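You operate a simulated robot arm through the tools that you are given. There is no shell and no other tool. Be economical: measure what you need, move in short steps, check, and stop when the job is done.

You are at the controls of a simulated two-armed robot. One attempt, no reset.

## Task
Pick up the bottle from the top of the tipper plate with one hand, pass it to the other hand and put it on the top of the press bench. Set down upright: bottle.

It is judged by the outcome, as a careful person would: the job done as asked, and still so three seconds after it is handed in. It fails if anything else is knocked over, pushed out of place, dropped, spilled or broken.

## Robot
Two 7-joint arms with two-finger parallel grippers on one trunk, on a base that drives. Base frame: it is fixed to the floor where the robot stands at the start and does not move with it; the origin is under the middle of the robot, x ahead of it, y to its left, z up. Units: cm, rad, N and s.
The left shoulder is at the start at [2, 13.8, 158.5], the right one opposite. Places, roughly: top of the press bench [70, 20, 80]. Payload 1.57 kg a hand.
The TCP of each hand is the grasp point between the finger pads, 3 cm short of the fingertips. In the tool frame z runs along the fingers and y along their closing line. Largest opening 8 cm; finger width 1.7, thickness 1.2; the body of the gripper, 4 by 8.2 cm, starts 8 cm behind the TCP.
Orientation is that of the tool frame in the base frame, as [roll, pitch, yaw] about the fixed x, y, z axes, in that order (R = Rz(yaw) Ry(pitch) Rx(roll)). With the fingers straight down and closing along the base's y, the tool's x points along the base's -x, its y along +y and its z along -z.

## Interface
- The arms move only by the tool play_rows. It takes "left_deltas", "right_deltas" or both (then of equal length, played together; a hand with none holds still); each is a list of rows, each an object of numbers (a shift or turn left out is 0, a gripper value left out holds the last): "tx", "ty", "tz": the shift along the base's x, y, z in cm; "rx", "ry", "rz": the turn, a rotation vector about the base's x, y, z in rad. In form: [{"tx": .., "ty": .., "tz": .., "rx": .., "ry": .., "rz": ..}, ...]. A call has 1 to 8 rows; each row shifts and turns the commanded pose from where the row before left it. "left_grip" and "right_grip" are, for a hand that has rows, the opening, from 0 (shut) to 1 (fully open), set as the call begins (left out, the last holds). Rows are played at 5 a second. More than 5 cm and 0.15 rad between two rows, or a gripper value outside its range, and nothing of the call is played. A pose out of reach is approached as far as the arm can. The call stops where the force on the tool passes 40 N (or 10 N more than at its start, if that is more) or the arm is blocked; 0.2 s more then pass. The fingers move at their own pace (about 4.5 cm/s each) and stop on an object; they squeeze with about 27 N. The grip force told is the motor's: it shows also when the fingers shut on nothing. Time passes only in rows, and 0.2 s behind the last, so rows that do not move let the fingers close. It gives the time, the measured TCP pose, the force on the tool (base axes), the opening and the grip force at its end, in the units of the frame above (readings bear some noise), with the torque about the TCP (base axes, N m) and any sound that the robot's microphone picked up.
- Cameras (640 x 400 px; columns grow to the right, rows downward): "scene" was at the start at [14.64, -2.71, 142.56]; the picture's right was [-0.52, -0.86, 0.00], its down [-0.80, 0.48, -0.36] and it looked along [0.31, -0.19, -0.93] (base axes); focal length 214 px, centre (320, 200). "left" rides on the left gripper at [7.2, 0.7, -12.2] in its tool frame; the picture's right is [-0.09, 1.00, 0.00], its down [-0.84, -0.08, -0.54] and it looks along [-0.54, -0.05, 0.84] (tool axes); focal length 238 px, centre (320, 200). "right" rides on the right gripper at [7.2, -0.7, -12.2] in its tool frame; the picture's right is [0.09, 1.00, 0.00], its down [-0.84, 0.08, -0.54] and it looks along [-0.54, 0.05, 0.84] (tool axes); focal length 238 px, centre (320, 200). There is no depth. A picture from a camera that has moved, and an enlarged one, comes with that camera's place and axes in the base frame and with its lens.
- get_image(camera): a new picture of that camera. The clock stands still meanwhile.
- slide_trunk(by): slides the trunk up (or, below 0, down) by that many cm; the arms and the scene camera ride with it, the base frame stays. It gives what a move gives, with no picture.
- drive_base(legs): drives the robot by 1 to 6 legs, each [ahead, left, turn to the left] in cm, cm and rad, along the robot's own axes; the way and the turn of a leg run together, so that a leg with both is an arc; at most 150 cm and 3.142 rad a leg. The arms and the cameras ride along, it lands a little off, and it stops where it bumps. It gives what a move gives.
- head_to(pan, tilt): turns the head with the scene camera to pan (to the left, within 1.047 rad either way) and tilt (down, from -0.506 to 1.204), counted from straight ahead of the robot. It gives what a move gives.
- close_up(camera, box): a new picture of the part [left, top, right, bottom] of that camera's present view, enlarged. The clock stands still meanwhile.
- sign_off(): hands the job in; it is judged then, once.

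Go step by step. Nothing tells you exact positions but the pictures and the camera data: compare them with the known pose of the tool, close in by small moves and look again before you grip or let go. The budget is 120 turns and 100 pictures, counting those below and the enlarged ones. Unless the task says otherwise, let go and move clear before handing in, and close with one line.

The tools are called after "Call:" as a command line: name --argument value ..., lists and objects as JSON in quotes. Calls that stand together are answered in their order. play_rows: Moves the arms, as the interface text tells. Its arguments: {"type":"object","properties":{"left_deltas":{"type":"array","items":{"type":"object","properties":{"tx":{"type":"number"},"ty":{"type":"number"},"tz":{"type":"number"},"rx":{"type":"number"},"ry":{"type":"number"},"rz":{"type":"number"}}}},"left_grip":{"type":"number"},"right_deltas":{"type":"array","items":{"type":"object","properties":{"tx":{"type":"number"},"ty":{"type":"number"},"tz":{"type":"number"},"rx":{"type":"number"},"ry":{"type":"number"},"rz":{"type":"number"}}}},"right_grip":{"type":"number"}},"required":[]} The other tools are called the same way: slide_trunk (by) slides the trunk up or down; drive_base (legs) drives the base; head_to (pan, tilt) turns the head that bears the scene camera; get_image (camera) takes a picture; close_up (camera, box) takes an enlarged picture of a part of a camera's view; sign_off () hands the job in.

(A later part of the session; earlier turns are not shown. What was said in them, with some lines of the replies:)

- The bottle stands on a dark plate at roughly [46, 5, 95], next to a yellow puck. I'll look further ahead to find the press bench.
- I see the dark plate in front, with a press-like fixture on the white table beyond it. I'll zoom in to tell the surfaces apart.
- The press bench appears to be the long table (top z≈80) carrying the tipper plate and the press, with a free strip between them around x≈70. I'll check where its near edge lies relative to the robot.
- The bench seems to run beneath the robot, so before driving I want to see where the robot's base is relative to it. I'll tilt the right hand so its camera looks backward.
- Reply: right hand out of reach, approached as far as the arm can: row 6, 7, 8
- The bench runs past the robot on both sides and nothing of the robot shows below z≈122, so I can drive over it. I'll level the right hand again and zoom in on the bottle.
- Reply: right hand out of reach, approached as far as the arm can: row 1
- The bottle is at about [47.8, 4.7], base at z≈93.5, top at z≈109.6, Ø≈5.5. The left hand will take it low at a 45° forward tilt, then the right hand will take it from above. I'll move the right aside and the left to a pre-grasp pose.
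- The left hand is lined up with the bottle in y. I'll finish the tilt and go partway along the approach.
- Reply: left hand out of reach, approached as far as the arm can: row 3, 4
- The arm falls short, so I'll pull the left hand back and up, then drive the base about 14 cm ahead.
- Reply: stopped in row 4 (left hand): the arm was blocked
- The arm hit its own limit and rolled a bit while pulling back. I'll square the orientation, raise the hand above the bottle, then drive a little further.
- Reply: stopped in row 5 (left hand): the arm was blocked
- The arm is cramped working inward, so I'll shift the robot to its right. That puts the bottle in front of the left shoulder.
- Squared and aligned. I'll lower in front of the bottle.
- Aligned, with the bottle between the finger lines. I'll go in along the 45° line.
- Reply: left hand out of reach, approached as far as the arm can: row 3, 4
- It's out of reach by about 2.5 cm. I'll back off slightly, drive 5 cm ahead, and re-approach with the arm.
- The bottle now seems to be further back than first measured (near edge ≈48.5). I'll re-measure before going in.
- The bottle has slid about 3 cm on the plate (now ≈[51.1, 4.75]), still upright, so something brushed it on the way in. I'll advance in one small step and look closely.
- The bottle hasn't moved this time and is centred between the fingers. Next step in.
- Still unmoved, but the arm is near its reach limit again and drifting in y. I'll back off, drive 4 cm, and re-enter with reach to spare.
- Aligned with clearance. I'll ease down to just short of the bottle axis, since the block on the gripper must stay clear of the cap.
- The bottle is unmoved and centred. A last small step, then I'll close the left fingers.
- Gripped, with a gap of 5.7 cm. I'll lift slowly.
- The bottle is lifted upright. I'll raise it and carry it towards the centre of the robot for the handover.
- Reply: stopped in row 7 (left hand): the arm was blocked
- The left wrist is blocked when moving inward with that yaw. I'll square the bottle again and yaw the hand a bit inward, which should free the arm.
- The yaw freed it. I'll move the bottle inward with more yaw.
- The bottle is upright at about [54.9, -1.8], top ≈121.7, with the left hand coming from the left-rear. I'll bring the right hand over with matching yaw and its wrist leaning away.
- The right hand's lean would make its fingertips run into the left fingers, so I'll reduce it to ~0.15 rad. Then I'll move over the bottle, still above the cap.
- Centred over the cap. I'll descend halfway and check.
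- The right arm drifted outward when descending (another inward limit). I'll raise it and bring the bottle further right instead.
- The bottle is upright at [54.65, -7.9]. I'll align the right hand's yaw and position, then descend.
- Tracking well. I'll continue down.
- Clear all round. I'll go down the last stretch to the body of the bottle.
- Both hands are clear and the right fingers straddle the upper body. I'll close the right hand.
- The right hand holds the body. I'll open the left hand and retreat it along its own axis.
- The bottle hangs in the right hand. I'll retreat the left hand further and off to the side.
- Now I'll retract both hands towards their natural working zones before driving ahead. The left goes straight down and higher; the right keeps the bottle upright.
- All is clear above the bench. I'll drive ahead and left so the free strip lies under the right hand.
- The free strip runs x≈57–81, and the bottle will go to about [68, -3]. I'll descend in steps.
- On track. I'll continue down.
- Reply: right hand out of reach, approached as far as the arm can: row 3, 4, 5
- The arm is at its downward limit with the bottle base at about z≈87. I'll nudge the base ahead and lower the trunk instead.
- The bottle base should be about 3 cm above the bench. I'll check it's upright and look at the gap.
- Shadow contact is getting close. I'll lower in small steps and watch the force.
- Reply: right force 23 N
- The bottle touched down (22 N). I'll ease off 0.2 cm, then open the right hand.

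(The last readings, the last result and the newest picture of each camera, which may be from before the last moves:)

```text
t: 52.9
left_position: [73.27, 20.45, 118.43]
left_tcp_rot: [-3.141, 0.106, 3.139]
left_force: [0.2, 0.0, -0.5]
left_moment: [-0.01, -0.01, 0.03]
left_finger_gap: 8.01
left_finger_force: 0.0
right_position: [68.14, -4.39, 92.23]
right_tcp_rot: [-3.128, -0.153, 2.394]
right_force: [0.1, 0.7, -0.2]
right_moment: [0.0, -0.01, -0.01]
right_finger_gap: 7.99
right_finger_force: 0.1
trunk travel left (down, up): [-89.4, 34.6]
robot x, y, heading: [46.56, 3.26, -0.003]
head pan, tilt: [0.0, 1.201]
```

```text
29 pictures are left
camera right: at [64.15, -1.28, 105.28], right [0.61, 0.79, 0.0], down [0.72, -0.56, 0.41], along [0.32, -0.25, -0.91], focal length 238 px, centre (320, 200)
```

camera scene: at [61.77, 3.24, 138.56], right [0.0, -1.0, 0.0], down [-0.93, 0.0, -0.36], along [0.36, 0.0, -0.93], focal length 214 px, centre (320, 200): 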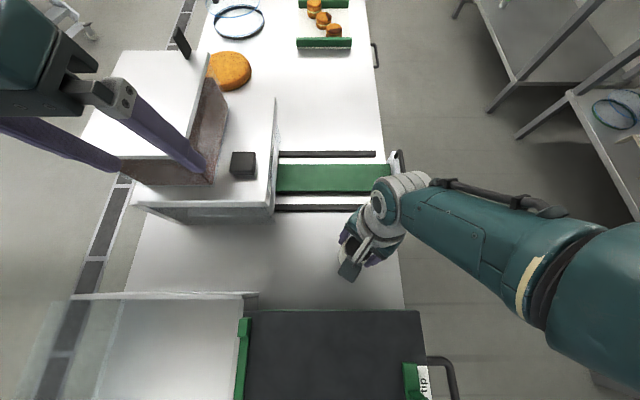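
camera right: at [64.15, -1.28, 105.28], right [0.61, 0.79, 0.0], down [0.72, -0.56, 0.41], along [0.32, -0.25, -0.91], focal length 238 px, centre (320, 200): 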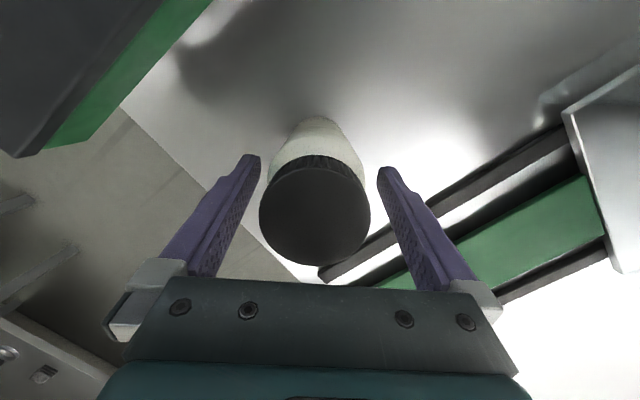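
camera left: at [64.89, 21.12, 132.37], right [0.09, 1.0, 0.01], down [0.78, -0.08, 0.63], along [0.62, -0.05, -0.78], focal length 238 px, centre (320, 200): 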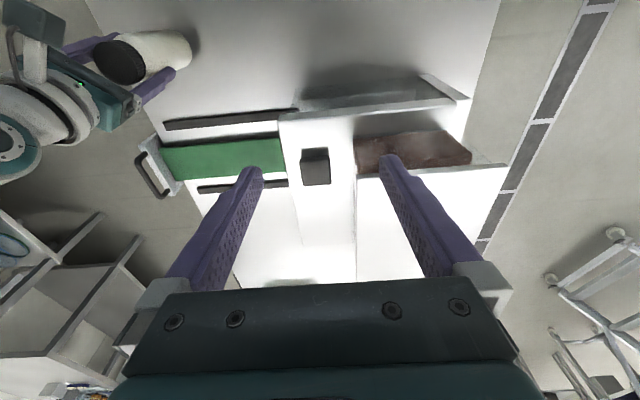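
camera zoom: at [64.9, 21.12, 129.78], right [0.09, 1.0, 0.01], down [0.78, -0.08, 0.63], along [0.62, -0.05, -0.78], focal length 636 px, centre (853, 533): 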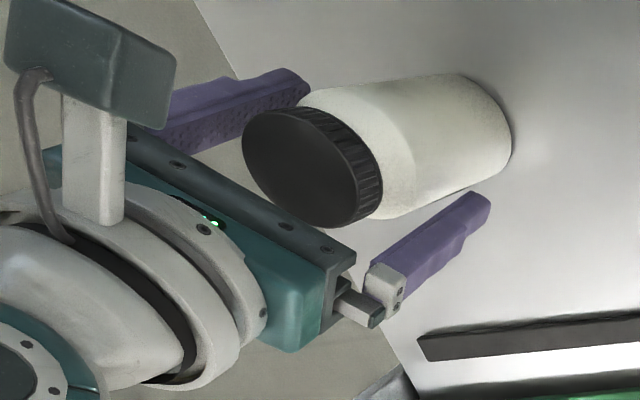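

The bottle stands free on the bench. I'll raise the trunk straight up to clear it.

Call:
slide_trunk --by 14

Call:
get_image --camera "right"

Call:
get_image --camera "left"

```text
t: 54.5
left_position: [73.39, 20.35, 132.46]
left_tcp_rot: [-3.139, 0.105, 3.137]
left_force: [-0.3, -0.5, 0.0]
left_moment: [0.0, 0.02, 0.02]
left_finger_gap: 7.98
left_finger_force: 0.0
right_position: [68.38, -4.47, 106.11]
right_tcp_rot: [-3.128, -0.155, 2.395]
right_force: [0.7, 0.1, -1.0]
right_moment: [-0.03, 0.01, -0.01]
right_finger_gap: 7.99
right_finger_force: 0.1
trunk travel left (down, up): [-103.4, 20.6]
robot x, y, heading: [46.47, 3.18, -0.003]
head pan, tilt: [0.0, 1.201]
```

```text
28 pictures are left
camera right: at [64.15, -1.28, 119.27], right [0.61, 0.79, 0.0], down [0.72, -0.56, 0.41], along [0.32, -0.25, -0.91], focal length 238 px, centre (320, 200)
```

right: 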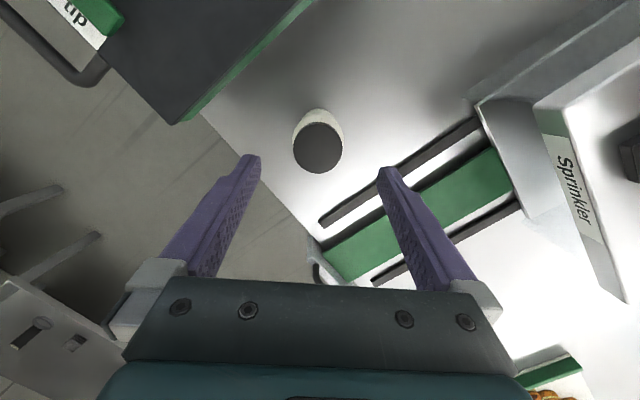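

```text
27 pictures are left
camera left: at [64.9, 21.12, 143.77], right [0.09, 1.0, 0.01], down [0.78, -0.08, 0.63], along [0.62, -0.05, -0.78], focal length 238 px, centre (320, 200)
```

left: 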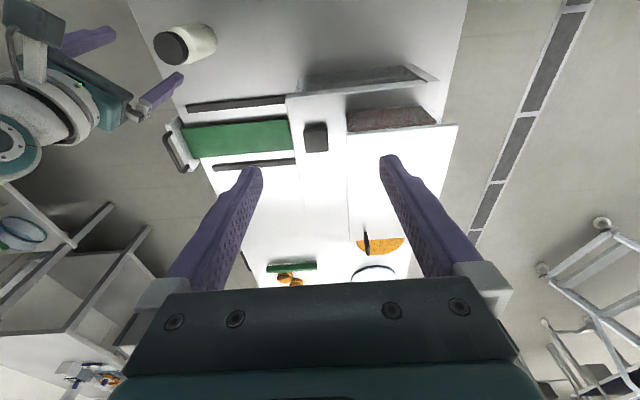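

The bottle stands upright on the bench with both hands clear. The puck, plate and fixtures are where they were, so I'm handing in.

Call:
sign_off

```text
The job is handed in.
```

The left hand took the bottle off the tipper plate and passed it to the right hand. The right hand set it upright on the press bench at about [67.5, -4, 80], and both hands are clear of it. The bottle slid about 3 cm on the plate during an early approach, but stayed upright.
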